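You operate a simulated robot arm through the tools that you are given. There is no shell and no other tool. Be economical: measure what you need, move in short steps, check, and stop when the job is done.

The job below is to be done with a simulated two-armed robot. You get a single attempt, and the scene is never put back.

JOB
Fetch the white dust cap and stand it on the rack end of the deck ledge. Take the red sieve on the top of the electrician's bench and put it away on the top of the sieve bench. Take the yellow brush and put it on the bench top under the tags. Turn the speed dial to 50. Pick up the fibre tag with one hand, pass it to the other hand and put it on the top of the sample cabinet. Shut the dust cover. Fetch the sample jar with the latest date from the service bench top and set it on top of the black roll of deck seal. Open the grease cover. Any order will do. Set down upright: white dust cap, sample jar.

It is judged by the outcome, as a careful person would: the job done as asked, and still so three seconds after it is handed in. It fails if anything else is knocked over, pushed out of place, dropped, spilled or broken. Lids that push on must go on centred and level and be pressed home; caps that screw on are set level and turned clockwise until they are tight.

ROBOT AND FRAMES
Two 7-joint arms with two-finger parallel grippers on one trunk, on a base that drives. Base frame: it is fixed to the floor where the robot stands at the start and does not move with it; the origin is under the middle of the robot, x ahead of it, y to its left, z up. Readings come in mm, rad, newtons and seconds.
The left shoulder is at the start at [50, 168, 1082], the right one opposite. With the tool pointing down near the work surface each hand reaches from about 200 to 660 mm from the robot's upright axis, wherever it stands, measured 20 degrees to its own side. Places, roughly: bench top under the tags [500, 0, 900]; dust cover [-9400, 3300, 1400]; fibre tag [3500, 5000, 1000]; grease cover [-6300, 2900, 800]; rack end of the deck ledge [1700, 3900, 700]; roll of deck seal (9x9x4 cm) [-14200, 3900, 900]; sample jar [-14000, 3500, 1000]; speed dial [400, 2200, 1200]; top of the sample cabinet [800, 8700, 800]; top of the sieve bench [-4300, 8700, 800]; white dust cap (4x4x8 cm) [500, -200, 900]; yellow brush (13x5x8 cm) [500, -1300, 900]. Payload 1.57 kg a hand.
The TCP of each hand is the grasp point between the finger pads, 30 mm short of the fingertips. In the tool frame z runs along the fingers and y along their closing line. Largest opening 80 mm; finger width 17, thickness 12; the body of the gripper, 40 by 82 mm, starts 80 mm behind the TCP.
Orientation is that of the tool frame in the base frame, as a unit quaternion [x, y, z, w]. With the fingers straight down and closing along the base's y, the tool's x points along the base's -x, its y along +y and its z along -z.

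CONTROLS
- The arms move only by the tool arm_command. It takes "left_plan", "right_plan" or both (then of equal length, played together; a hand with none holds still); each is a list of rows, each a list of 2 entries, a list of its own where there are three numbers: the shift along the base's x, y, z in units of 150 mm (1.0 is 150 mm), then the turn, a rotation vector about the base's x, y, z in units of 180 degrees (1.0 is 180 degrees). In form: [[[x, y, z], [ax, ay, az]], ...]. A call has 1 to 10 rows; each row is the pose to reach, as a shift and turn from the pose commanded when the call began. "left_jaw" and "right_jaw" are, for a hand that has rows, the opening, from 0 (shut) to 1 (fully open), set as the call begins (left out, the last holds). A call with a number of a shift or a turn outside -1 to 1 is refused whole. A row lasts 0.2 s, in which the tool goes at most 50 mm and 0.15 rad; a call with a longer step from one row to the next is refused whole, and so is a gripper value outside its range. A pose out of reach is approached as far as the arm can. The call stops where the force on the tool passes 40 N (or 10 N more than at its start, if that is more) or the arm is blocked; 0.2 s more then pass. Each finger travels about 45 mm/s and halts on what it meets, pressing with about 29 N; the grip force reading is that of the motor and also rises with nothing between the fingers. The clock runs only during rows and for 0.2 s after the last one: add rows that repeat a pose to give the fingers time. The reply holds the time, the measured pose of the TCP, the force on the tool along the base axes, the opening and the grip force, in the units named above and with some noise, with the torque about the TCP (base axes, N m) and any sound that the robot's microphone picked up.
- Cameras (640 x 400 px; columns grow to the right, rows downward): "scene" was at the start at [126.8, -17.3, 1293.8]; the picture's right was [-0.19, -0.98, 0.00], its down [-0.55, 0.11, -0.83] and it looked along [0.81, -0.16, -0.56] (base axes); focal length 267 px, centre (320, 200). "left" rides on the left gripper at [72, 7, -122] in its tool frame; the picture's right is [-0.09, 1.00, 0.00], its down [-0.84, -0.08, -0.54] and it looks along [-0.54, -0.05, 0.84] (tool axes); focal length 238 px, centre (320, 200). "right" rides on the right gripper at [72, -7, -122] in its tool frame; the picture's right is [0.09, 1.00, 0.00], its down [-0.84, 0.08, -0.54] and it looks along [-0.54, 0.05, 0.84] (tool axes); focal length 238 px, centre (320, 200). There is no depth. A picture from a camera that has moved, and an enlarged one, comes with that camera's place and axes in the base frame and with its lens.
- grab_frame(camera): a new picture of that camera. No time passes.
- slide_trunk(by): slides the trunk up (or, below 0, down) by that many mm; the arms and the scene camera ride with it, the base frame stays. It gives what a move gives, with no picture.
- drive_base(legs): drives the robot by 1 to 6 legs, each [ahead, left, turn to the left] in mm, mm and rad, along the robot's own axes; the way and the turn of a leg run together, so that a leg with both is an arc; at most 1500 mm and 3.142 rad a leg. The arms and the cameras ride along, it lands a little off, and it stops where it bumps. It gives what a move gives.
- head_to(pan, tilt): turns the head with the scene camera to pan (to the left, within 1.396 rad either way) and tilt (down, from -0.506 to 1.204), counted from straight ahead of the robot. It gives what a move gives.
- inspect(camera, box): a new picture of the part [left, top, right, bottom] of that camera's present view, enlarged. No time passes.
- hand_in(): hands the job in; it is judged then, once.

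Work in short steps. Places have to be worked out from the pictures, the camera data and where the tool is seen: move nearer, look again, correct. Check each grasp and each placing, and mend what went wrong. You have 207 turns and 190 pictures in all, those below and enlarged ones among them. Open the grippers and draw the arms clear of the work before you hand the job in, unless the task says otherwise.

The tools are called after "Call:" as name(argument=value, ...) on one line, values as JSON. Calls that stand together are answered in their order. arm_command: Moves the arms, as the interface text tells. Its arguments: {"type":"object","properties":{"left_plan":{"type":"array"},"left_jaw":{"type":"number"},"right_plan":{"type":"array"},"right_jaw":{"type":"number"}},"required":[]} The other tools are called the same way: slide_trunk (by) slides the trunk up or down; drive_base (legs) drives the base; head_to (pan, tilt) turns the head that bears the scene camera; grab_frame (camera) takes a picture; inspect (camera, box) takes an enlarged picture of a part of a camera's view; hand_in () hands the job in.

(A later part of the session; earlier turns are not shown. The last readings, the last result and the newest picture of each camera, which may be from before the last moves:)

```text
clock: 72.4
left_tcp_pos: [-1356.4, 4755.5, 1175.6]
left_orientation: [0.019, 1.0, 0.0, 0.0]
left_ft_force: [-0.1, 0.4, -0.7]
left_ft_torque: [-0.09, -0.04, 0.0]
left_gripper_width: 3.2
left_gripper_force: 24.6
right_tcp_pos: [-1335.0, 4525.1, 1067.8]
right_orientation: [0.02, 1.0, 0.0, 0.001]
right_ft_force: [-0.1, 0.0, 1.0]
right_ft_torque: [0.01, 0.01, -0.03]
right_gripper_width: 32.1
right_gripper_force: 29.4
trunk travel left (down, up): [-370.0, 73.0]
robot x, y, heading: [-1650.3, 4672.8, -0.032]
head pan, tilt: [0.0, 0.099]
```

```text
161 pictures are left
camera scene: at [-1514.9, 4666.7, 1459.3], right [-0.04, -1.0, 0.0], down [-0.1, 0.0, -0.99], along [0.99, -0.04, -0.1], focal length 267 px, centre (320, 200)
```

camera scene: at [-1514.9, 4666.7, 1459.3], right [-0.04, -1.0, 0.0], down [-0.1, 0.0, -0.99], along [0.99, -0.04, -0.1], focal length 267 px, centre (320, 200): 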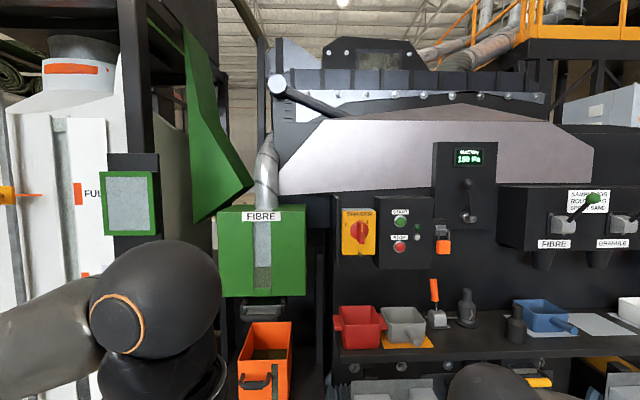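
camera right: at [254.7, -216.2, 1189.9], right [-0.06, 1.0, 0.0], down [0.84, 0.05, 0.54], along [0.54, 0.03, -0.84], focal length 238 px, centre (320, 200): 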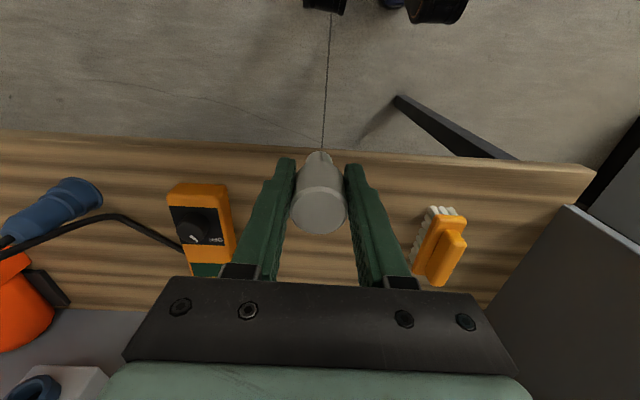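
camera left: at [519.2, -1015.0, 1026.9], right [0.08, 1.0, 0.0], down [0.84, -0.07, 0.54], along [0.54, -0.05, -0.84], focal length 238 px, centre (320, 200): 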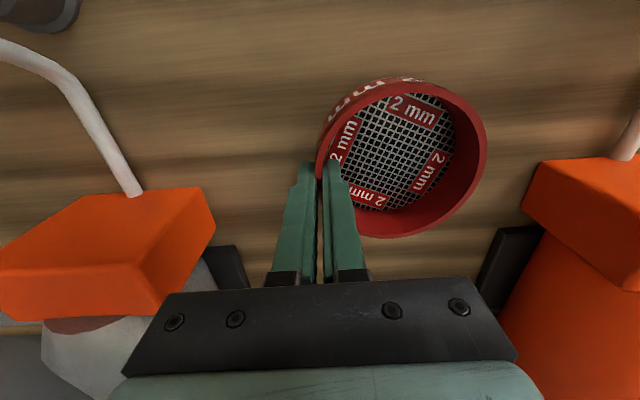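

I look further left for the route around the machine.

Call:
head_to(pan=0.9, tilt=0.1)

Call:
grab_frame(camera="scene")

Call:
head_to(pan=-0.7, tilt=0.1)

Call:
grab_frame(camera="scene")

```text
clock: 73.6
left_tcp_pos: [-1354.9, 4755.4, 1174.7]
left_orientation: [0.02, 1.0, 0.0, 0.0]
left_ft_force: [-0.2, -0.1, -1.5]
left_ft_torque: [-0.05, -0.01, 0.02]
left_gripper_width: 3.1
left_gripper_force: 23.6
right_tcp_pos: [-1335.5, 4526.7, 1067.4]
right_orientation: [0.021, 1.0, 0.0, 0.001]
right_ft_force: [0.2, -0.7, 0.4]
right_ft_torque: [-0.02, -0.01, 0.05]
right_gripper_width: 32.4
right_gripper_force: 28.8
trunk travel left (down, up): [-370.0, 73.0]
robot x, y, heading: [-1649.2, 4667.6, -0.043]
head pan, tilt: [0.901, 0.099]
```

```text
160 pictures are left
camera scene: at [-1546.8, 4740.1, 1459.3], right [0.76, -0.65, 0.0], down [-0.06, -0.08, -0.99], along [0.65, 0.75, -0.1], focal length 267 px, centre (320, 200)
```

scene: 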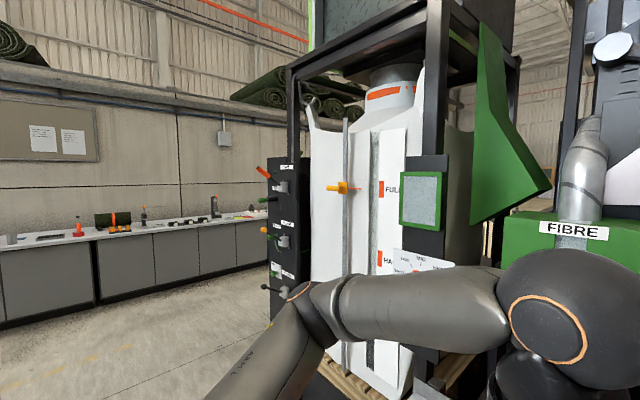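

```text
clock: 75.3
left_tcp_pos: [-1356.1, 4756.2, 1176.0]
left_orientation: [0.019, 1.0, 0.0, 0.0]
left_ft_force: [-0.1, 0.7, -1.9]
left_ft_torque: [-0.11, -0.02, 0.0]
left_gripper_width: 2.8
left_gripper_force: 24.3
right_tcp_pos: [-1335.3, 4525.6, 1066.7]
right_orientation: [0.02, 1.0, 0.001, 0.0]
right_ft_force: [0.7, 0.0, -0.3]
right_ft_torque: [0.01, -0.01, -0.01]
right_gripper_width: 32.3
right_gripper_force: 29.2
trunk travel left (down, up): [-370.0, 73.0]
robot x, y, heading: [-1647.8, 4673.0, -0.039]
head pan, tilt: [-0.7, 0.099]
```

```text
159 pictures are left
camera scene: at [-1538.9, 4608.4, 1459.3], right [-0.67, -0.74, 0.0], down [-0.07, 0.07, -1.0], along [0.74, -0.67, -0.1], focal length 267 px, centre (320, 200)
```

scene: 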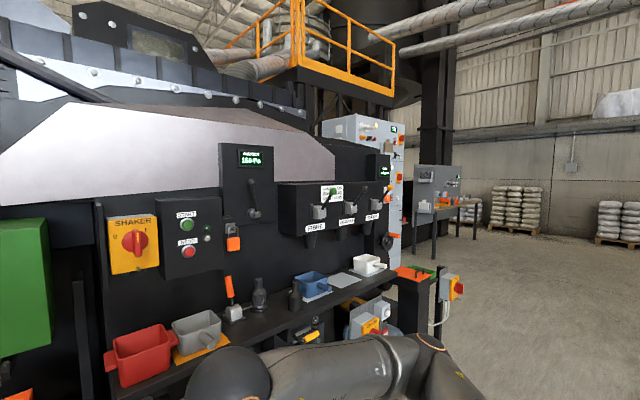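

The ledge at [1700,3900] must be on the far side of the machine. The sieve bench is along the left wall, so I first deliver the sieve: turn left and look.

Call:
drive_base(legs=[[0, 0, 1.61]])

Call:
head_to(pan=0.5, tilt=0.15)

Call:
grab_frame(camera="scene")

```text
clock: 79.5
left_tcp_pos: [-1724.4, 4965.2, 1174.9]
left_orientation: [-0.686, 0.728, 0.001, 0.0]
left_ft_force: [-0.3, 0.4, -1.0]
left_ft_torque: [0.0, -0.03, 0.04]
left_gripper_width: 3.1
left_gripper_force: 24.7
right_tcp_pos: [-1493.1, 4980.6, 1066.8]
right_orientation: [-0.685, 0.729, 0.0, 0.0]
right_ft_force: [0.5, 0.2, 0.6]
right_ft_torque: [0.01, 0.0, 0.0]
right_gripper_width: 32.2
right_gripper_force: 29.0
trunk travel left (down, up): [-370.0, 73.0]
robot x, y, heading: [-1648.1, 4668.2, 1.507]
head pan, tilt: [-0.7, 0.099]
```

```text
clock: 80.9
left_tcp_pos: [-1723.4, 4965.6, 1175.7]
left_orientation: [-0.684, 0.729, 0.0, 0.001]
left_ft_force: [0.8, -0.4, -1.9]
left_ft_torque: [0.0, -0.07, -0.03]
left_gripper_width: 2.8
left_gripper_force: 23.7
right_tcp_pos: [-1493.3, 4979.6, 1066.6]
right_orientation: [-0.684, 0.729, 0.0, 0.0]
right_ft_force: [0.7, 0.6, 0.4]
right_ft_torque: [0.01, 0.01, 0.03]
right_gripper_width: 32.0
right_gripper_force: 28.9
trunk travel left (down, up): [-370.0, 73.0]
robot x, y, heading: [-1649.0, 4675.6, 1.511]
head pan, tilt: [0.499, 0.15]
```

```text
158 pictures are left
camera scene: at [-1683.5, 4796.0, 1454.7], right [0.91, 0.42, 0.0], down [0.06, -0.14, -0.99], along [-0.42, 0.9, -0.15], focal length 267 px, centre (320, 200)
```

scene: 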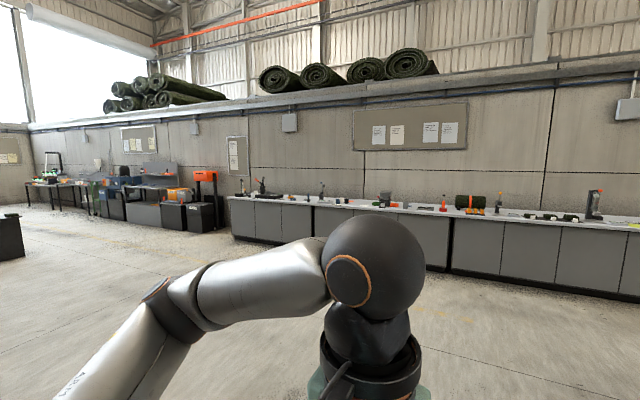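

Open floor; the sieve bench is the left part of the long wall bench. I drive there, stopping short.

Call:
drive_base(legs=[[1000, 850, 0.03], [1000, 850, 0.03], [900, 850, 0]])

Call:
head_to(pan=0.0, tilt=0.45)

Call:
grab_frame(camera="scene")

```text
clock: 99.5
left_tcp_pos: [-4286.3, 7877.7, 1174.7]
left_orientation: [0.717, -0.697, 0.0, 0.001]
left_ft_force: [-0.5, 0.4, -1.7]
left_ft_torque: [0.01, -0.07, 0.01]
left_gripper_width: 3.0
left_gripper_force: 24.3
right_tcp_pos: [-4055.9, 7913.3, 1066.7]
right_orientation: [0.716, -0.698, 0.0, 0.0]
right_ft_force: [0.3, 0.0, 0.0]
right_ft_torque: [0.0, 0.01, 0.01]
right_gripper_width: 31.9
right_gripper_force: 28.7
trunk travel left (down, up): [-370.0, 73.0]
robot x, y, heading: [-4181.7, 7592.7, 1.597]
head pan, tilt: [0.499, 0.15]
```

```text
clock: 100.5
left_tcp_pos: [-4283.4, 7878.0, 1176.5]
left_orientation: [0.717, -0.697, 0.0, 0.0]
left_ft_force: [-0.5, -0.5, -1.9]
left_ft_torque: [-0.02, -0.04, 0.01]
left_gripper_width: 2.9
left_gripper_force: 23.9
right_tcp_pos: [-4055.2, 7913.7, 1067.7]
right_orientation: [0.717, -0.697, -0.001, 0.0]
right_ft_force: [0.0, 0.0, 0.0]
right_ft_torque: [0.02, -0.03, -0.02]
right_gripper_width: 31.8
right_gripper_force: 28.4
trunk travel left (down, up): [-370.0, 73.0]
robot x, y, heading: [-4177.4, 7590.8, 1.595]
head pan, tilt: [0.0, 0.45]
```

```text
157 pictures are left
camera scene: at [-4184.4, 7724.8, 1426.8], right [1.0, 0.03, 0.0], down [0.01, -0.43, -0.9], along [-0.02, 0.9, -0.43], focal length 267 px, centre (320, 200)
```

scene: 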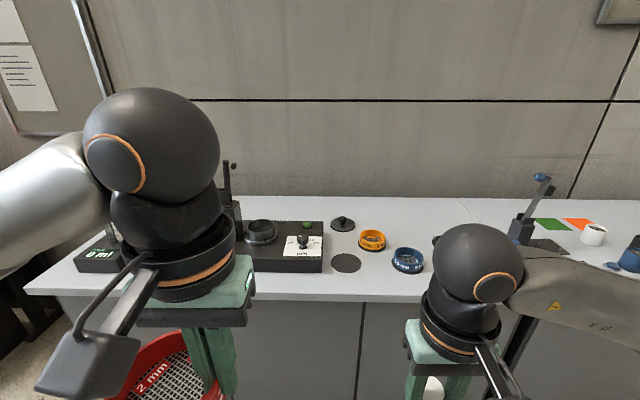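

There are orange and blue sieves and a dark disc here; I need a free spot. I shift right and forward a bit to see the top unobstructed.

Call:
drive_base(legs=[[150, -250, -0.025]])

Call:
head_to(pan=0.0, tilt=0.6)

Call:
grab_frame(camera="scene")

Call:
grab_frame(camera="right")

```text
clock: 102.4
left_tcp_pos: [-4036.1, 8031.7, 1174.5]
left_orientation: [0.71, -0.704, 0.0, 0.0]
left_ft_force: [-0.3, -0.7, -1.9]
left_ft_torque: [-0.01, -0.04, -0.02]
left_gripper_width: 3.0
left_gripper_force: 23.9
right_tcp_pos: [-3807.0, 8064.1, 1067.8]
right_orientation: [0.709, -0.705, 0.0, 0.0]
right_ft_force: [-0.5, 1.0, -0.5]
right_ft_torque: [-0.04, 0.02, 0.0]
right_gripper_width: 31.9
right_gripper_force: 28.9
trunk travel left (down, up): [-370.0, 73.0]
robot x, y, heading: [-3941.6, 7747.3, 1.579]
head pan, tilt: [0.0, 0.45]
```

```text
clock: 103.1
left_tcp_pos: [-4036.1, 8033.1, 1175.2]
left_orientation: [0.711, -0.703, 0.001, 0.0]
left_ft_force: [1.1, -0.5, -1.2]
left_ft_torque: [0.02, -0.03, -0.04]
left_gripper_width: 2.9
left_gripper_force: 24.2
right_tcp_pos: [-3808.8, 8061.6, 1067.5]
right_orientation: [0.709, -0.705, 0.0, -0.001]
right_ft_force: [-0.4, 0.0, -0.3]
right_ft_torque: [0.0, 0.01, 0.01]
right_gripper_width: 32.0
right_gripper_force: 28.9
trunk travel left (down, up): [-370.0, 73.0]
robot x, y, heading: [-3941.5, 7744.6, 1.58]
head pan, tilt: [0.0, 0.6]
```

```text
156 pictures are left
camera scene: at [-3940.6, 7873.5, 1413.2], right [1.0, 0.01, 0.0], down [0.0, -0.56, -0.83], along [-0.01, 0.83, -0.56], focal length 267 px, centre (320, 200)
```

scene: 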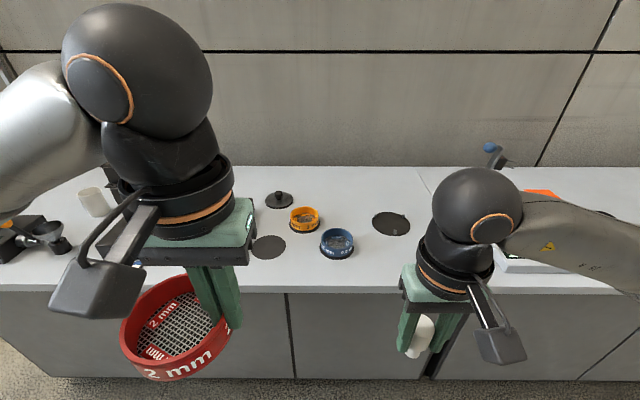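

```text
155 pictures are left
camera right: at [-3801.4, 7991.9, 1189.8], right [-1.0, -0.1, 0.0], down [-0.08, 0.84, 0.54], along [-0.05, 0.54, -0.84], focal length 238 px, centre (320, 200)
```

right: 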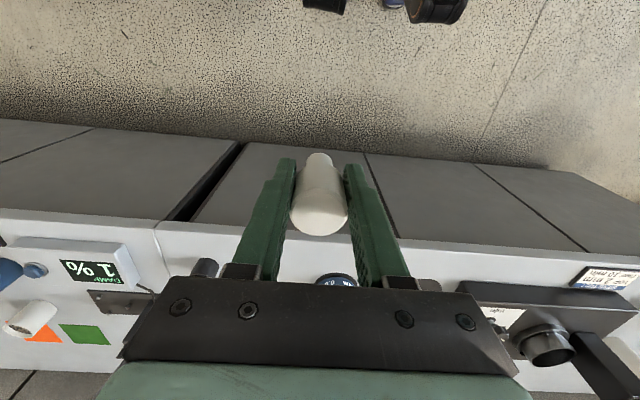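

A clear spot is right of the blue sieve, about [-3740,8440]. I drive so the left hand can reach it.

Call:
drive_base(legs=[[140, -310, -0.01]])

Call:
grab_frame(camera="left")

Call:
grab_frame(camera="scene")

```text
clock: 105.4
left_tcp_pos: [-3713.4, 8171.0, 1175.5]
left_orientation: [-0.702, 0.712, 0.0, 0.0]
left_ft_force: [0.3, 0.4, -1.5]
left_ft_torque: [0.0, -0.06, 0.02]
left_gripper_width: 2.9
left_gripper_force: 24.3
right_tcp_pos: [-3483.3, 8196.3, 1066.1]
right_orientation: [-0.701, 0.713, 0.0, 0.0]
right_ft_force: [-0.2, 0.5, -0.8]
right_ft_torque: [0.0, 0.0, 0.0]
right_gripper_width: 31.7
right_gripper_force: 29.1
trunk travel left (down, up): [-370.0, 73.0]
robot x, y, heading: [-3622.9, 7882.0, 1.558]
head pan, tilt: [0.0, 0.6]
```

```text
154 pictures are left
camera left: at [-3721.9, 8100.6, 1296.6], right [-0.99, 0.11, 0.0], down [0.09, 0.84, 0.54], along [0.06, 0.54, -0.84], focal length 238 px, centre (320, 200)
```

left: 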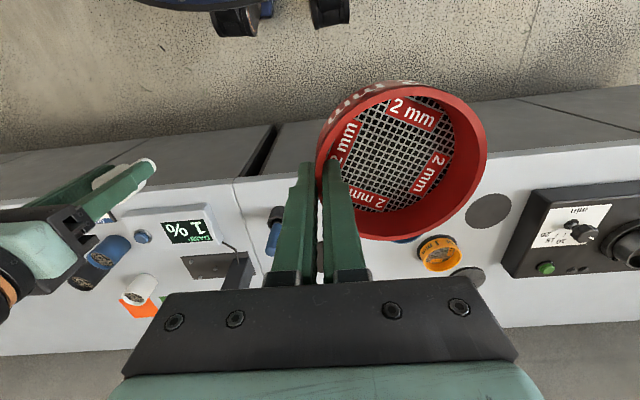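

```text
153 pictures are left
camera scene: at [-3620.4, 8010.2, 1413.2], right [1.0, -0.02, 0.0], down [-0.01, -0.57, -0.82], along [0.01, 0.82, -0.57], focal length 267 px, centre (320, 200)
```

scene: 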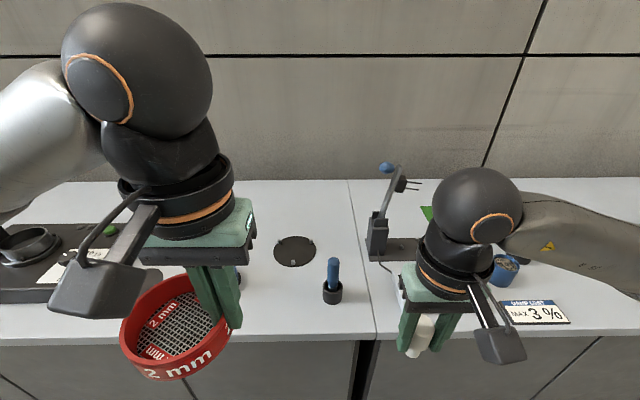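

A black pot with blue handle stands at ≈[-3585,8428]; target sieve centre [-3750,8440] stays clear. I move forward and down partway.

Call:
arm_command(left_plan=[[[0.03, 0.3, 0], [0, 0, 0]], [[0.06, 0.6, 0], [0, 0, 0]], [[0.08, 0.9, 0], [0, 0, 0]], [[0.08, 1, -0.25], [0, 0, 0]], [[0.08, 1, -0.55], [0, 0, 0]], [[0.08, 1, -0.8], [0, 0, 0]]])

Call:
arm_command(left_plan=[[[0, 0.3, 0], [0, 0, 0]], [[0, 0.6, 0], [0, 0, 0]], [[0, 0.8, -0.2], [0, 0, 0]], [[0, 0.8, -0.5], [0, 0, 0]], [[0, 0.8, -0.75], [0, 0, 0]]])

Call:
grab_frame(camera="left")

Call:
grab_frame(camera="scene")

```text
clock: 106.8
left_tcp_pos: [-3700.9, 8322.5, 1055.6]
left_orientation: [-0.702, 0.712, -0.001, 0.0]
left_ft_force: [-0.8, 0.1, -1.6]
left_ft_torque: [0.05, -0.04, 0.03]
left_gripper_width: 3.1
left_gripper_force: 24.1
right_tcp_pos: [-3483.9, 8196.5, 1067.3]
right_orientation: [-0.702, 0.712, 0.0, 0.0]
right_ft_force: [1.0, -0.2, -0.9]
right_ft_torque: [-0.02, 0.0, 0.0]
right_gripper_width: 32.0
right_gripper_force: 29.7
trunk travel left (down, up): [-370.0, 73.0]
robot x, y, heading: [-3623.6, 7880.5, 1.554]
head pan, tilt: [0.0, 0.6]
```

```text
clock: 108.0
left_tcp_pos: [-3700.9, 8440.5, 942.7]
left_orientation: [-0.702, 0.712, 0.0, 0.0]
left_ft_force: [-0.3, 0.4, -1.8]
left_ft_torque: [0.01, -0.08, 0.0]
left_gripper_width: 3.2
left_gripper_force: 24.0
right_tcp_pos: [-3486.0, 8197.6, 1067.4]
right_orientation: [-0.702, 0.713, 0.0, -0.001]
right_ft_force: [0.0, 0.1, 0.5]
right_ft_torque: [-0.03, -0.01, 0.04]
right_gripper_width: 31.7
right_gripper_force: 29.2
trunk travel left (down, up): [-370.0, 73.0]
robot x, y, heading: [-3622.9, 7876.5, 1.555]
head pan, tilt: [0.0, 0.6]
```

```text
152 pictures are left
camera left: at [-3709.8, 8370.1, 1064.3], right [-0.99, 0.11, 0.0], down [0.09, 0.84, 0.54], along [0.06, 0.54, -0.84], focal length 238 px, centre (320, 200)
```

left: 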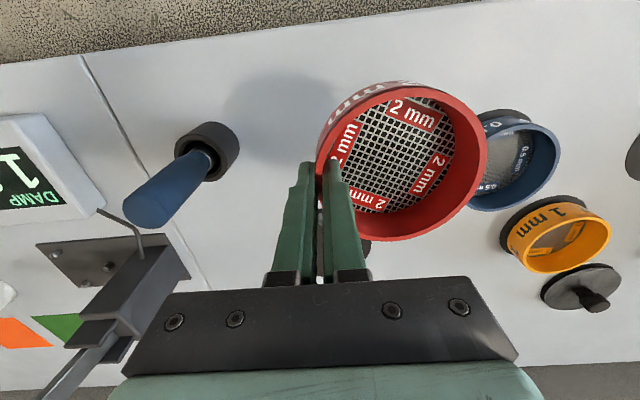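

```text
151 pictures are left
camera scene: at [-3620.9, 8010.3, 1413.2], right [1.0, -0.02, 0.0], down [-0.01, -0.57, -0.82], along [0.01, 0.82, -0.57], focal length 267 px, centre (320, 200)
```

scene: 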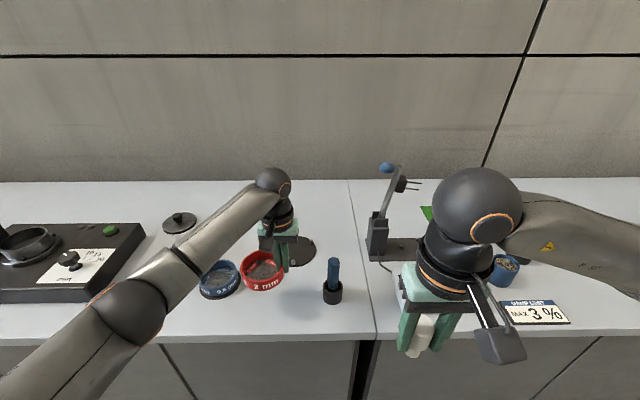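

Clearances are fine. I lower to TCP z≈865, then creep down for contact.

Call:
arm_command(left_plan=[[[0, 0, -0.25], [0, 0, 0]], [[0, 0, -0.5], [0, 0, 0]], [[0, 0, -0.52], [0, 0, 0]]])

Call:
arm_command(left_plan=[[[0, 0, -0.03], [0, 0, 0]], [[0, 0, -0.06], [0, 0, 0]], [[0, 0, -0.08], [0, 0, 0]], [[0, 0, -0.1], [0, 0, 0]]])

Call:
grab_frame(camera="left")

```text
clock: 108.8
left_tcp_pos: [-3702.7, 8440.8, 862.7]
left_orientation: [-0.702, 0.712, 0.0, 0.001]
left_ft_force: [0.1, 0.0, -1.7]
left_ft_torque: [0.01, -0.03, -0.01]
left_gripper_width: 2.7
left_gripper_force: 24.1
right_tcp_pos: [-3484.0, 8196.2, 1066.9]
right_orientation: [-0.702, 0.712, 0.0, 0.0]
right_ft_force: [-0.3, 0.1, 0.0]
right_ft_torque: [0.0, -0.01, 0.01]
right_gripper_width: 32.0
right_gripper_force: 29.0
trunk travel left (down, up): [-370.0, 73.0]
robot x, y, heading: [-3620.9, 7883.9, 1.556]
head pan, tilt: [0.0, 0.6]
```

```text
clock: 109.8
left_tcp_pos: [-3702.0, 8442.5, 849.0]
left_orientation: [-0.702, 0.712, 0.0, -0.001]
left_ft_force: [-0.3, 0.5, -1.0]
left_ft_torque: [-0.01, -0.05, 0.01]
left_gripper_width: 2.9
left_gripper_force: 24.5
right_tcp_pos: [-3484.1, 8195.4, 1068.8]
right_orientation: [-0.701, 0.713, 0.001, 0.0]
right_ft_force: [0.6, 0.1, 0.0]
right_ft_torque: [-0.03, -0.01, 0.04]
right_gripper_width: 31.7
right_gripper_force: 29.5
trunk travel left (down, up): [-370.0, 73.0]
robot x, y, heading: [-3622.7, 7877.9, 1.553]
head pan, tilt: [0.0, 0.6]
```

```text
150 pictures are left
camera left: at [-3710.5, 8371.4, 970.0], right [-0.99, 0.11, 0.0], down [0.09, 0.84, 0.54], along [0.06, 0.54, -0.84], focal length 238 px, centre (320, 200)
```

left: 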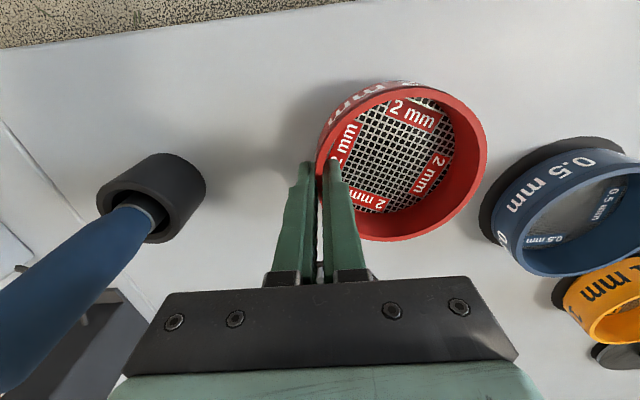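

Not touching yet (shadow still apart). I continue creeping.

Call:
arm_command(left_plan=[[[0, 0, -0.02], [0, 0, 0]], [[0, 0, -0.035], [0, 0, 0]], [[0, 0, -0.05], [0, 0, 0]], [[0, 0, -0.06], [0, 0, 0]]])

Call:
inspect(camera="left", box=[260, 60, 520, 250])

```text
clock: 110.8
left_tcp_pos: [-3702.0, 8442.0, 844.6]
left_orientation: [-0.702, 0.712, 0.002, 0.003]
left_ft_force: [-4.6, -0.2, 18.1]
left_ft_torque: [-0.52, 0.47, -0.03]
left_gripper_width: 3.1
left_gripper_force: 24.5
right_tcp_pos: [-3483.1, 8194.7, 1068.7]
right_orientation: [-0.701, 0.713, 0.0, 0.0]
right_ft_force: [-0.6, 0.0, -0.4]
right_ft_torque: [0.0, 0.02, -0.02]
right_gripper_width: 31.8
right_gripper_force: 28.7
trunk travel left (down, up): [-370.0, 73.0]
robot x, y, heading: [-3624.0, 7880.6, 1.557]
head pan, tilt: [0.0, 0.6]
```

```text
2.11 times, centred on (390, 155) of left
camera zoom: at [-3710.4, 8370.5, 965.3], right [-0.99, 0.11, 0.0], down [0.09, 0.83, 0.55], along [0.06, 0.54, -0.84], focal length 502 px, centre (173, 295)
```

zoom: 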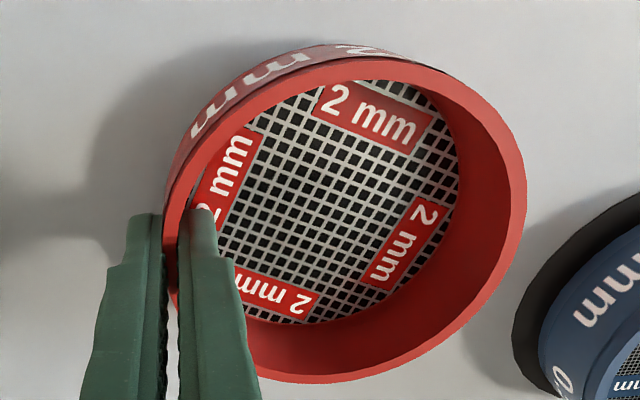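

Contact with the bench (18 N). I relieve the pressure, open, and lift away.

Call:
arm_command(left_plan=[[[0, 0, 0.026], [0, 0, 0]], [[0, 0, 0.026], [0, 0, 0]]])

Call:
arm_command(left_plan=[[[0, 0, 0], [0, 0, 0]], [[0, 0, 0], [0, 0, 0]], [[0, 0, 0], [0, 0, 0]], [[0, 0, 0.25], [0, 0, 0]], [[0, 0, 0.55], [0, 0, 0]], [[0, 0, 0.85], [0, 0, 0]], [[0, 0, 1], [0, 0, 0]]], left_jaw=0.4)

Call:
grab_frame(camera="left")

```text
clock: 111.4
left_tcp_pos: [-3700.6, 8442.3, 844.9]
left_orientation: [-0.702, 0.712, 0.0, 0.001]
left_ft_force: [-1.2, 5.3, 12.0]
left_ft_torque: [-0.09, 0.28, -0.14]
left_gripper_width: 3.0
left_gripper_force: 23.8
right_tcp_pos: [-3484.1, 8196.2, 1067.9]
right_orientation: [-0.701, 0.713, 0.0, 0.001]
right_ft_force: [0.2, 0.6, -0.1]
right_ft_torque: [0.01, 0.0, -0.02]
right_gripper_width: 32.0
right_gripper_force: 29.7
trunk travel left (down, up): [-370.0, 73.0]
robot x, y, heading: [-3622.6, 7879.9, 1.556]
head pan, tilt: [0.0, 0.6]
```

```text
clock: 113.0
left_tcp_pos: [-3700.6, 8438.8, 997.4]
left_orientation: [-0.703, 0.712, 0.0, 0.0]
left_ft_force: [-0.1, 0.1, 0.2]
left_ft_torque: [0.0, 0.0, 0.01]
left_gripper_width: 32.0
left_gripper_force: 0.0
right_tcp_pos: [-3483.9, 8196.9, 1068.6]
right_orientation: [-0.702, 0.712, 0.0, 0.0]
right_ft_force: [-1.0, 0.4, -0.7]
right_ft_torque: [-0.03, 0.02, 0.03]
right_gripper_width: 32.1
right_gripper_force: 29.3
trunk travel left (down, up): [-370.0, 73.0]
robot x, y, heading: [-3624.2, 7882.5, 1.557]
head pan, tilt: [0.0, 0.6]
```

```text
148 pictures are left
camera left: at [-3710.5, 8369.1, 1118.0], right [-0.99, 0.11, 0.0], down [0.09, 0.84, 0.54], along [0.06, 0.54, -0.84], focal length 238 px, centre (320, 200)
```

left: 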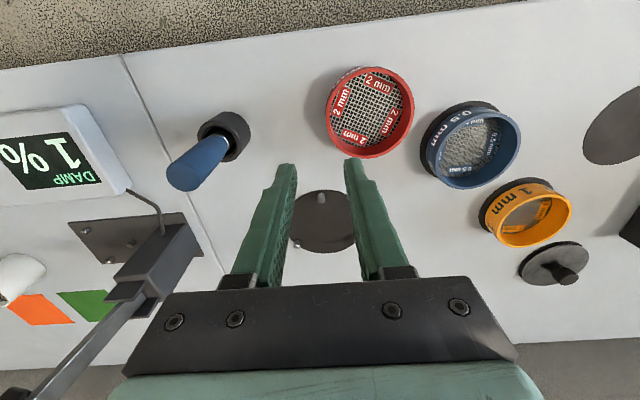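

The sieve stands flat. I retract the left arm, back off, turn to face +x and look along the passage.

Call:
arm_command(left_plan=[[[0, 0, 0.3], [0, 0, 0]], [[0, -0.2, 0.5], [0, 0, 0]], [[0, -0.5, 0.5], [0, 0, 0]], [[0, -0.8, 0.5], [0, 0, 0]], [[0, -1, 0.5], [0, 0, 0]]], left_jaw=1)

Call:
drive_base(legs=[[-450, 0, 0], [0, 0, -1.55]])

Call:
head_to(pan=-0.2, tilt=0.15)

Call:
grab_frame(camera="scene")

```text
clock: 114.2
left_tcp_pos: [-3702.1, 8287.3, 1072.6]
left_orientation: [-0.702, 0.712, 0.0, 0.001]
left_ft_force: [0.0, 0.7, -0.9]
left_ft_torque: [-0.01, -0.03, 0.0]
left_gripper_width: 79.9
left_gripper_force: 0.0
right_tcp_pos: [-3485.3, 8198.0, 1067.6]
right_orientation: [-0.702, 0.713, 0.0, -0.001]
right_ft_force: [-0.1, 0.5, -0.5]
right_ft_torque: [0.02, 0.01, -0.04]
right_gripper_width: 32.0
right_gripper_force: 28.8
trunk travel left (down, up): [-370.0, 73.0]
robot x, y, heading: [-3623.9, 7880.3, 1.559]
head pan, tilt: [0.0, 0.6]
```

```text
clock: 120.6
left_tcp_pos: [-3225.9, 7524.2, 1072.0]
left_orientation: [0.006, 1.0, 0.0, 0.0]
left_ft_force: [0.9, 1.1, 0.2]
left_ft_torque: [-0.01, 0.02, -0.04]
left_gripper_width: 80.0
left_gripper_force: 0.1
right_tcp_pos: [-3316.7, 7307.3, 1068.8]
right_orientation: [0.008, 1.0, 0.0, -0.001]
right_ft_force: [-0.4, 0.5, -0.9]
right_ft_torque: [0.01, -0.01, -0.04]
right_gripper_width: 32.1
right_gripper_force: 29.1
trunk travel left (down, up): [-370.0, 73.0]
robot x, y, heading: [-3633.0, 7445.5, -0.018]
head pan, tilt: [0.0, 0.6]
```

```text
clock: 121.5
left_tcp_pos: [-3226.0, 7524.1, 1072.3]
left_orientation: [0.007, 1.0, 0.0, 0.0]
left_ft_force: [-0.5, 0.7, 0.1]
left_ft_torque: [0.01, 0.02, 0.01]
left_gripper_width: 79.8
left_gripper_force: 0.0
right_tcp_pos: [-3317.5, 7307.6, 1068.3]
right_orientation: [0.008, 1.0, 0.0, 0.001]
right_ft_force: [0.6, -0.4, 0.4]
right_ft_torque: [-0.01, 0.02, 0.0]
right_gripper_width: 31.6
right_gripper_force: 28.7
trunk travel left (down, up): [-370.0, 73.0]
robot x, y, heading: [-3631.7, 7451.1, -0.015]
head pan, tilt: [-0.201, 0.15]
```

```text
147 pictures are left
camera scene: at [-3501.5, 7425.5, 1454.6], right [-0.21, -0.98, 0.0], down [-0.15, 0.03, -0.99], along [0.97, -0.21, -0.15], focal length 267 px, centre (320, 200)
```

scene: 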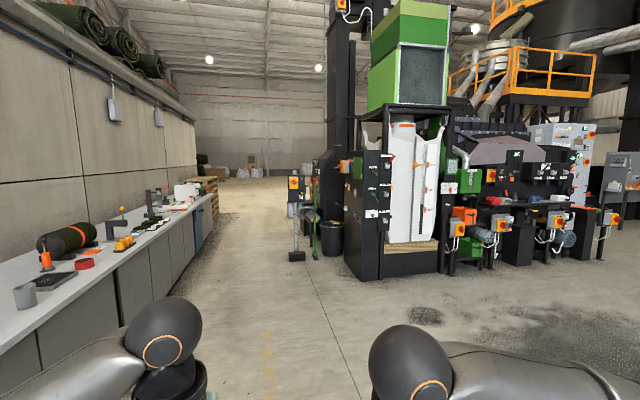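

The passage between bench and stop post is ≈1.2 m wide, centred y≈7680. I drive along it to x≈900.

Call:
drive_base(legs=[[1480, 230, 0.015], [1500, 0, 0], [1500, 0, 0]])

Call:
head_to(pan=-0.6, tilt=0.15)

Call:
grab_frame(camera="scene")

```text
clock: 143.2
left_tcp_pos: [1286.6, 7804.8, 1071.5]
left_orientation: [0.002, 1.0, 0.0, 0.0]
left_ft_force: [-0.1, 0.2, -0.5]
left_ft_torque: [0.01, -0.01, -0.01]
left_gripper_width: 79.7
left_gripper_force: 0.0
right_tcp_pos: [1197.2, 7586.8, 1068.1]
right_orientation: [0.004, 1.0, 0.0, 0.0]
right_ft_force: [-0.6, -0.7, -0.2]
right_ft_torque: [0.03, 0.02, 0.01]
right_gripper_width: 32.2
right_gripper_force: 29.1
trunk travel left (down, up): [-370.0, 73.0]
robot x, y, heading: [877.8, 7724.0, -0.007]
head pan, tilt: [-0.201, 0.15]
```

```text
clock: 144.0
left_tcp_pos: [1286.6, 7804.2, 1071.3]
left_orientation: [0.003, 1.0, -0.001, 0.0]
left_ft_force: [1.1, 0.7, -0.2]
left_ft_torque: [0.01, -0.01, 0.01]
left_gripper_width: 79.8
left_gripper_force: 0.0
right_tcp_pos: [1196.6, 7586.0, 1068.0]
right_orientation: [0.004, 1.0, 0.0, 0.0]
right_ft_force: [-0.5, 0.1, -1.2]
right_ft_torque: [0.0, 0.0, 0.03]
right_gripper_width: 31.9
right_gripper_force: 29.2
trunk travel left (down, up): [-370.0, 73.0]
robot x, y, heading: [882.5, 7725.0, -0.009]
head pan, tilt: [-0.6, 0.15]
```

```text
146 pictures are left
camera scene: at [996.9, 7669.7, 1454.7], right [-0.57, -0.82, 0.0], down [-0.12, 0.09, -0.99], along [0.81, -0.56, -0.15], focal length 267 px, centre (320, 200)
```

scene: 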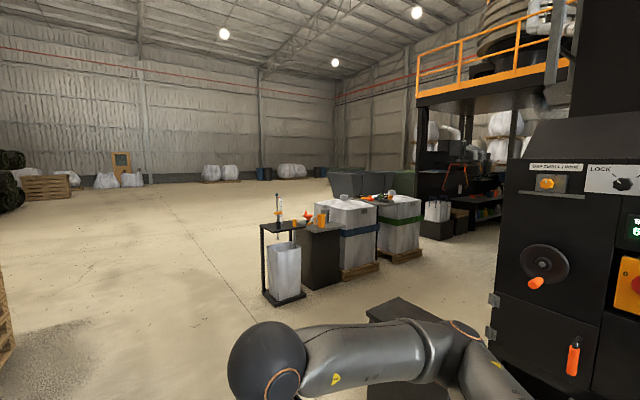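

Open hall ahead; stands near [3000,6000]. I drive to about [2600,7300] and face −y to see the back of the machine.

Call:
drive_base(legs=[[1450, -200, 0], [300, -150, 0], [0, 0, -1.56]])

Call:
head_to(pan=-0.2, tilt=0.2)

Call:
grab_frame(camera="scene")

```text
clock: 157.0
left_tcp_pos: [2720.8, 6952.3, 1072.5]
left_orientation: [0.71, 0.704, 0.0, 0.001]
left_ft_force: [-0.3, -0.1, -0.4]
left_ft_torque: [0.01, 0.0, -0.01]
left_gripper_width: 79.9
left_gripper_force: 0.1
right_tcp_pos: [2502.7, 7042.4, 1067.2]
right_orientation: [0.71, 0.704, 0.0, 0.0]
right_ft_force: [-0.2, -0.2, -0.7]
right_ft_torque: [0.01, 0.01, -0.01]
right_gripper_width: 32.1
right_gripper_force: 29.0
trunk travel left (down, up): [-370.0, 73.0]
robot x, y, heading: [2636.2, 7355.9, -1.581]
head pan, tilt: [-0.6, 0.15]
```

```text
clock: 157.8
left_tcp_pos: [2721.6, 6952.1, 1071.3]
left_orientation: [0.71, 0.704, 0.0, 0.0]
left_ft_force: [0.7, 1.0, -0.3]
left_ft_torque: [-0.02, -0.01, -0.02]
left_gripper_width: 80.0
left_gripper_force: 0.0
right_tcp_pos: [2502.4, 7040.8, 1068.7]
right_orientation: [0.71, 0.704, 0.0, 0.0]
right_ft_force: [-0.1, 0.1, -0.7]
right_ft_torque: [0.0, -0.01, 0.01]
right_gripper_width: 31.9
right_gripper_force: 28.5
trunk travel left (down, up): [-370.0, 73.0]
robot x, y, heading: [2638.7, 7358.4, -1.581]
head pan, tilt: [-0.201, 0.201]
```

```text
145 pictures are left
camera scene: at [2619.4, 7225.9, 1450.0], right [-0.98, 0.21, 0.0], down [0.04, 0.19, -0.98], along [-0.2, -0.96, -0.2], focal length 267 px, centre (320, 200)
```

scene: 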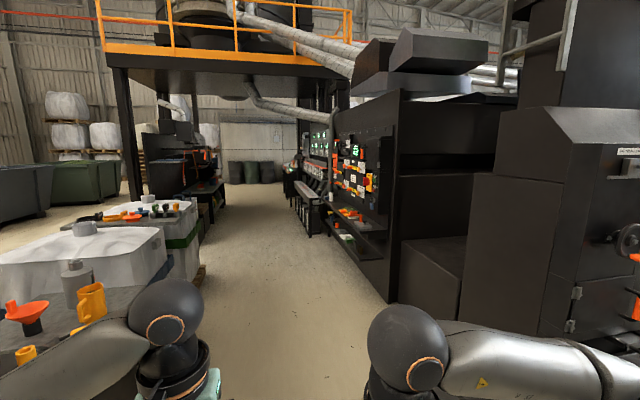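

A corridor runs along −y, machine shelf on the right at x≈1600, bags on the left. I drive down the corridor to y≈5000.

Call:
drive_base(legs=[[1200, -150, 0.01], [1100, -120, 0]])

Call:
head_to(pan=-0.6, tilt=0.3)

Call:
grab_frame(camera="scene")

Call:
head_to(pan=0.8, tilt=0.3)

Call:
grab_frame(camera="scene")

```text
clock: 169.1
left_tcp_pos: [2576.1, 4682.6, 1072.1]
left_orientation: [0.673, 0.74, 0.0, 0.0]
left_ft_force: [-0.4, 0.2, -0.5]
left_ft_torque: [0.01, -0.01, -0.02]
left_gripper_width: 80.2
left_gripper_force: 0.0
right_tcp_pos: [2351.3, 4748.2, 1068.3]
right_orientation: [0.673, 0.74, 0.0, 0.001]
right_ft_force: [1.0, 0.1, -0.3]
right_ft_torque: [0.0, 0.0, 0.01]
right_gripper_width: 31.8
right_gripper_force: 29.3
trunk travel left (down, up): [-370.0, 73.0]
robot x, y, heading: [2451.5, 5078.0, -1.477]
head pan, tilt: [-0.201, 0.201]
```

```text
clock: 170.0
left_tcp_pos: [2577.8, 4681.7, 1070.7]
left_orientation: [0.672, 0.74, 0.0, 0.0]
left_ft_force: [1.0, -0.7, 0.6]
left_ft_torque: [-0.01, 0.01, 0.01]
left_gripper_width: 80.0
left_gripper_force: 0.1
right_tcp_pos: [2351.9, 4749.6, 1068.6]
right_orientation: [0.673, 0.739, 0.0, 0.0]
right_ft_force: [0.6, -0.6, -1.0]
right_ft_torque: [-0.02, 0.04, 0.01]
right_gripper_width: 32.0
right_gripper_force: 28.8
trunk travel left (down, up): [-370.0, 73.0]
robot x, y, heading: [2456.5, 5075.6, -1.475]
head pan, tilt: [-0.6, 0.3]
```

```text
144 pictures are left
camera scene: at [2413.3, 4955.0, 1440.7], right [-0.87, 0.48, 0.0], down [0.14, 0.26, -0.96], along [-0.46, -0.84, -0.3], focal length 267 px, centre (320, 200)
```

scene: 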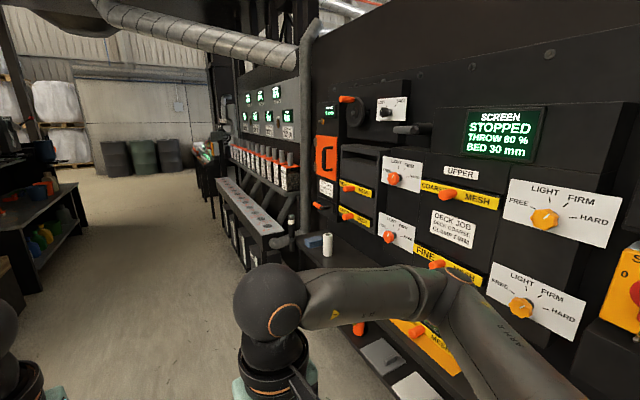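

```text
clock: 171.5
left_tcp_pos: [2577.5, 4682.7, 1072.4]
left_orientation: [0.672, 0.74, 0.001, 0.0]
left_ft_force: [0.2, 0.5, -0.9]
left_ft_torque: [0.0, -0.02, -0.03]
left_gripper_width: 80.0
left_gripper_force: 0.1
right_tcp_pos: [2351.5, 4748.4, 1067.8]
right_orientation: [0.673, 0.74, 0.0, 0.001]
right_ft_force: [-0.3, -0.7, -0.7]
right_ft_torque: [-0.02, 0.03, -0.02]
right_gripper_width: 31.8
right_gripper_force: 29.6
trunk travel left (down, up): [-370.0, 73.0]
robot x, y, heading: [2454.2, 5076.1, -1.474]
head pan, tilt: [0.799, 0.3]
```

```text
143 pictures are left
camera scene: at [2531.3, 4978.1, 1440.7], right [-0.63, -0.78, 0.0], down [-0.23, 0.19, -0.96], along [0.74, -0.6, -0.3], focal length 267 px, centre (320, 200)
```

scene: 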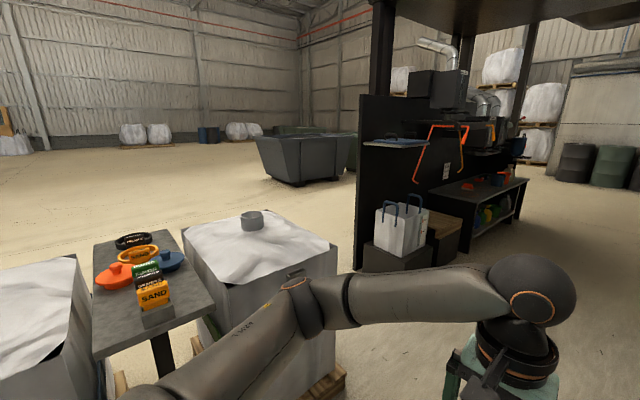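

The ledge is the dark shelf under the screen controls; the rack is at its far end (y≈3900). I drive there and face the ledge.

Call:
drive_base(legs=[[1050, -100, 0], [0, 0, -1.66]])

Call:
head_to(pan=0.1, tilt=0.5)

Call:
grab_frame(camera="scene")

```text
clock: 180.9
left_tcp_pos: [2051.1, 3953.3, 1071.8]
left_orientation: [1.0, -0.001, 0.0, 0.0]
left_ft_force: [-0.4, -0.1, 1.4]
left_ft_torque: [-0.01, 0.02, 0.0]
left_gripper_width: 79.8
left_gripper_force: 0.0
right_tcp_pos: [2140.7, 4171.3, 1068.4]
right_orientation: [1.0, -0.001, 0.0, 0.0]
right_ft_force: [-0.5, 0.1, 0.3]
right_ft_torque: [0.01, -0.02, 0.01]
right_gripper_width: 32.2
right_gripper_force: 29.0
trunk travel left (down, up): [-370.0, 73.0]
robot x, y, heading: [2460.0, 4033.9, 3.142]
head pan, tilt: [0.799, 0.3]
```

```text
clock: 182.0
left_tcp_pos: [2052.7, 3953.3, 1071.6]
left_orientation: [1.0, -0.002, 0.0, 0.0]
left_ft_force: [0.4, -1.2, -1.1]
left_ft_torque: [-0.01, -0.02, -0.01]
left_gripper_width: 79.8
left_gripper_force: 0.1
right_tcp_pos: [2140.9, 4170.3, 1067.5]
right_orientation: [1.0, -0.002, 0.0, 0.001]
right_ft_force: [0.2, -0.4, -0.4]
right_ft_torque: [-0.01, 0.0, -0.02]
right_gripper_width: 31.8
right_gripper_force: 28.8
trunk travel left (down, up): [-370.0, 73.0]
robot x, y, heading: [2458.3, 4033.7, 3.141]
head pan, tilt: [0.099, 0.499]
```

```text
142 pictures are left
camera scene: at [2326.7, 4027.6, 1422.3], right [-0.1, 1.0, 0.0], down [0.48, 0.05, -0.88], along [-0.87, -0.08, -0.48], focal length 267 px, centre (320, 200)
```

scene: 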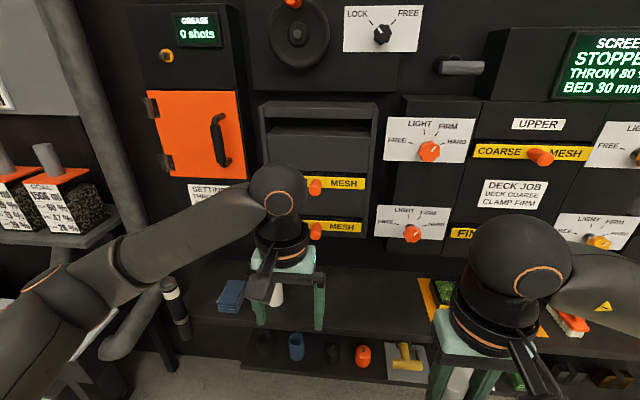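

The spot at [1700,3900] is hidden behind my left hand. I raise/withdraw the left hand and look.

Call:
arm_command(left_plan=[[[0.2, 0, 0.2], [0, 0, 0]], [[0.4, -0.1, 0.4], [0, 0, 0]], [[0.6, -0.3, 0.5], [0, 0, 0]], [[0.7, -0.55, 0.5], [0, 0, 0]], [[0.7, -0.8, 0.5], [0, 0, 0]], [[0.7, -1, 0.5], [0, 0, 0]]])

Call:
grab_frame(camera="scene")

```text
clock: 183.4
left_tcp_pos: [2157.9, 3804.2, 1143.8]
left_orientation: [1.0, -0.003, -0.001, -0.001]
left_ft_force: [-0.3, -0.5, 0.1]
left_ft_torque: [0.0, 0.01, 0.01]
left_gripper_width: 80.0
left_gripper_force: 0.0
right_tcp_pos: [2140.7, 4171.2, 1067.8]
right_orientation: [1.0, -0.002, 0.0, 0.0]
right_ft_force: [0.4, -0.4, -0.2]
right_ft_torque: [0.01, 0.01, 0.02]
right_gripper_width: 32.0
right_gripper_force: 28.8
trunk travel left (down, up): [-370.0, 73.0]
robot x, y, heading: [2456.5, 4034.0, 3.134]
head pan, tilt: [0.099, 0.499]
```

```text
141 pictures are left
camera scene: at [2327.1, 4027.2, 1422.3], right [-0.1, 1.0, 0.0], down [0.48, 0.05, -0.88], along [-0.87, -0.08, -0.48], focal length 267 px, centre (320, 200)
```

scene: 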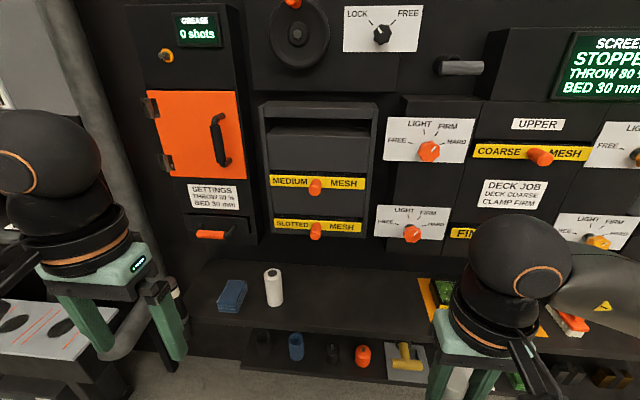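

Ledge top is z≈711, x 1562–1840; the white roll stands at [1748,3827]. I'll stand the cap at ≈[1735,3935]. First lower the trunk and drive closer.

Call:
slide_trunk(by=-150)

Call:
drive_base(legs=[[210, 90, 0]])

Call:
grab_frame(camera="scene")

Call:
grab_frame(camera="right")

```text
clock: 185.2
left_tcp_pos: [2156.9, 3804.6, 994.8]
left_orientation: [1.0, -0.001, 0.0, 0.0]
left_ft_force: [-0.1, -0.3, -0.2]
left_ft_torque: [-0.01, -0.02, 0.0]
left_gripper_width: 80.2
left_gripper_force: 0.1
right_tcp_pos: [2141.5, 4171.2, 917.3]
right_orientation: [1.0, -0.001, 0.001, 0.001]
right_ft_force: [0.2, -0.1, -0.3]
right_ft_torque: [0.0, 0.0, 0.0]
right_gripper_width: 31.8
right_gripper_force: 29.0
trunk travel left (down, up): [-220.0, 223.0]
robot x, y, heading: [2455.6, 4037.9, 3.138]
head pan, tilt: [0.099, 0.499]
```

```text
clock: 186.9
left_tcp_pos: [1940.1, 3715.7, 995.3]
left_orientation: [1.0, -0.003, -0.001, 0.001]
left_ft_force: [0.2, -0.1, -0.3]
left_ft_torque: [0.01, -0.03, -0.03]
left_gripper_width: 80.0
left_gripper_force: 0.1
right_tcp_pos: [1926.3, 4084.7, 917.5]
right_orientation: [1.0, -0.004, 0.0, -0.001]
right_ft_force: [0.0, -0.2, 0.3]
right_ft_torque: [-0.03, 0.01, 0.01]
right_gripper_width: 32.0
right_gripper_force: 29.2
trunk travel left (down, up): [-220.0, 223.0]
robot x, y, heading: [2243.3, 3946.3, 3.138]
head pan, tilt: [0.099, 0.499]
```

```text
140 pictures are left
camera scene: at [2111.3, 3938.7, 1272.2], right [-0.09, 1.0, 0.0], down [0.48, 0.04, -0.88], along [-0.87, -0.08, -0.48], focal length 267 px, centre (320, 200)
```

scene: 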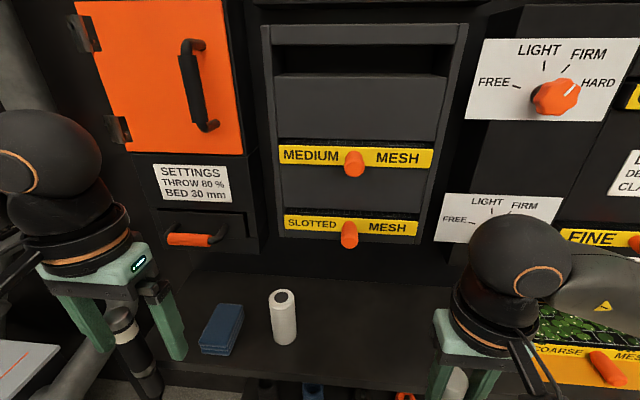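

```text
139 pictures are left
camera right: at [1997.7, 4090.0, 1039.7], right [0.08, -1.0, 0.0], down [-0.84, -0.07, 0.54], along [-0.54, -0.05, -0.84], focal length 238 px, centre (320, 200)
```

right: 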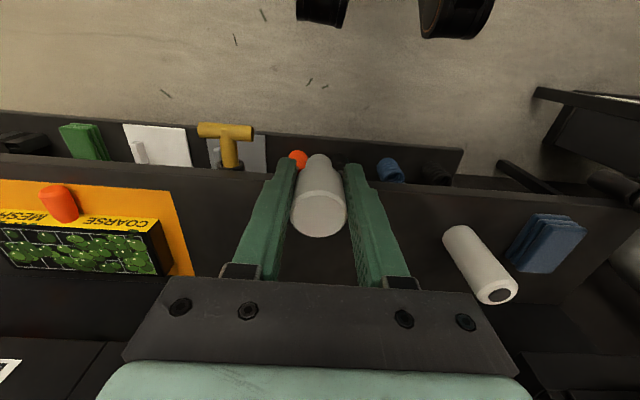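

Target [1735,3935]. I move the right hand over it at height, then check.

Call:
arm_command(right_plan=[[[-0.22, -0.22, 0], [0, 0, 0]], [[-0.44, -0.44, 0], [0, 0, 0]], [[-0.66, -0.66, 0], [0, 0, 0]], [[-0.85, -0.85, 0], [0, 0, 0]], [[-1.0, -0.98, 0], [0, 0, 0]]])

Call:
arm_command(right_plan=[[[-0.27, 0, 0], [0, 0, 0]], [[-0.27, 0, -0.25], [0, 0, 0]], [[-0.27, 0, -0.5], [0, 0, 0]], [[-0.27, 0, -0.65], [0, 0, 0]]])

Call:
grab_frame(camera="scene")

Call:
grab_frame(camera="right")

```text
clock: 188.1
left_tcp_pos: [1940.9, 3715.0, 994.6]
left_orientation: [1.0, -0.003, 0.0, 0.0]
left_ft_force: [0.3, -0.1, -0.6]
left_ft_torque: [0.0, -0.01, 0.02]
left_gripper_width: 80.1
left_gripper_force: 0.0
right_tcp_pos: [1777.2, 3933.8, 917.7]
right_orientation: [1.0, -0.003, 0.0, -0.001]
right_ft_force: [-0.1, -0.6, 0.1]
right_ft_torque: [-0.03, -0.02, -0.02]
right_gripper_width: 31.9
right_gripper_force: 28.7
trunk travel left (down, up): [-220.0, 223.0]
robot x, y, heading: [2243.3, 3946.5, 3.137]
head pan, tilt: [0.099, 0.499]
```

```text
clock: 188.9
left_tcp_pos: [1949.6, 3718.2, 997.8]
left_orientation: [1.0, -0.002, -0.004, 0.001]
left_ft_force: [0.1, -0.6, 0.3]
left_ft_torque: [0.01, 0.01, -0.01]
left_gripper_width: 80.0
left_gripper_force: 0.1
right_tcp_pos: [1757.7, 3925.1, 866.2]
right_orientation: [1.0, 0.009, 0.004, 0.004]
right_ft_force: [63.6, 18.2, 29.3]
right_ft_torque: [-1.69, 8.3, -1.77]
right_gripper_width: 31.9
right_gripper_force: 29.2
trunk travel left (down, up): [-220.0, 223.0]
robot x, y, heading: [2242.2, 3947.1, 3.136]
head pan, tilt: [0.099, 0.499]
stopped in row 4 (right hand): the force on the tool passed its limit (the readings are from after the stop); the commanded pose is now the measured one
```

```text
138 pictures are left
camera scene: at [2122.7, 3941.4, 1273.1], right [-0.09, 1.0, 0.0], down [0.47, 0.04, -0.88], along [-0.88, -0.08, -0.47], focal length 267 px, centre (320, 200)
```

scene: 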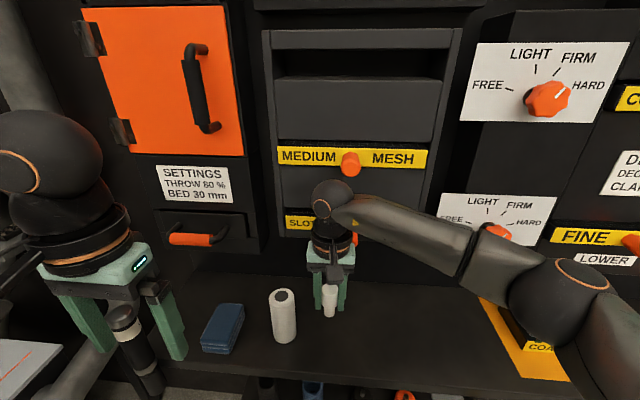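

```text
137 pictures are left
camera right: at [1828.1, 3935.7, 988.9], right [0.11, -0.99, 0.01], down [-0.84, -0.09, 0.54], along [-0.53, -0.07, -0.84], focal length 238 px, centre (320, 200)
```

right: 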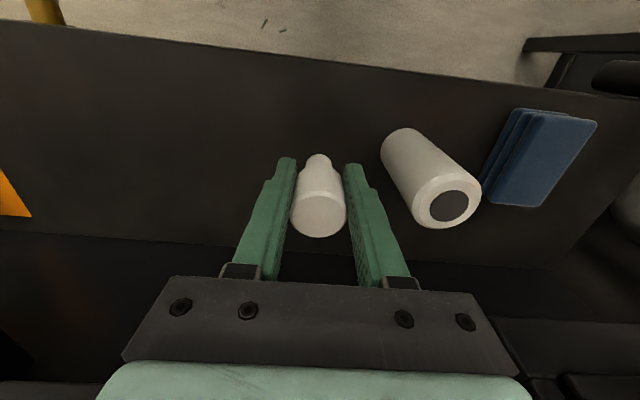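

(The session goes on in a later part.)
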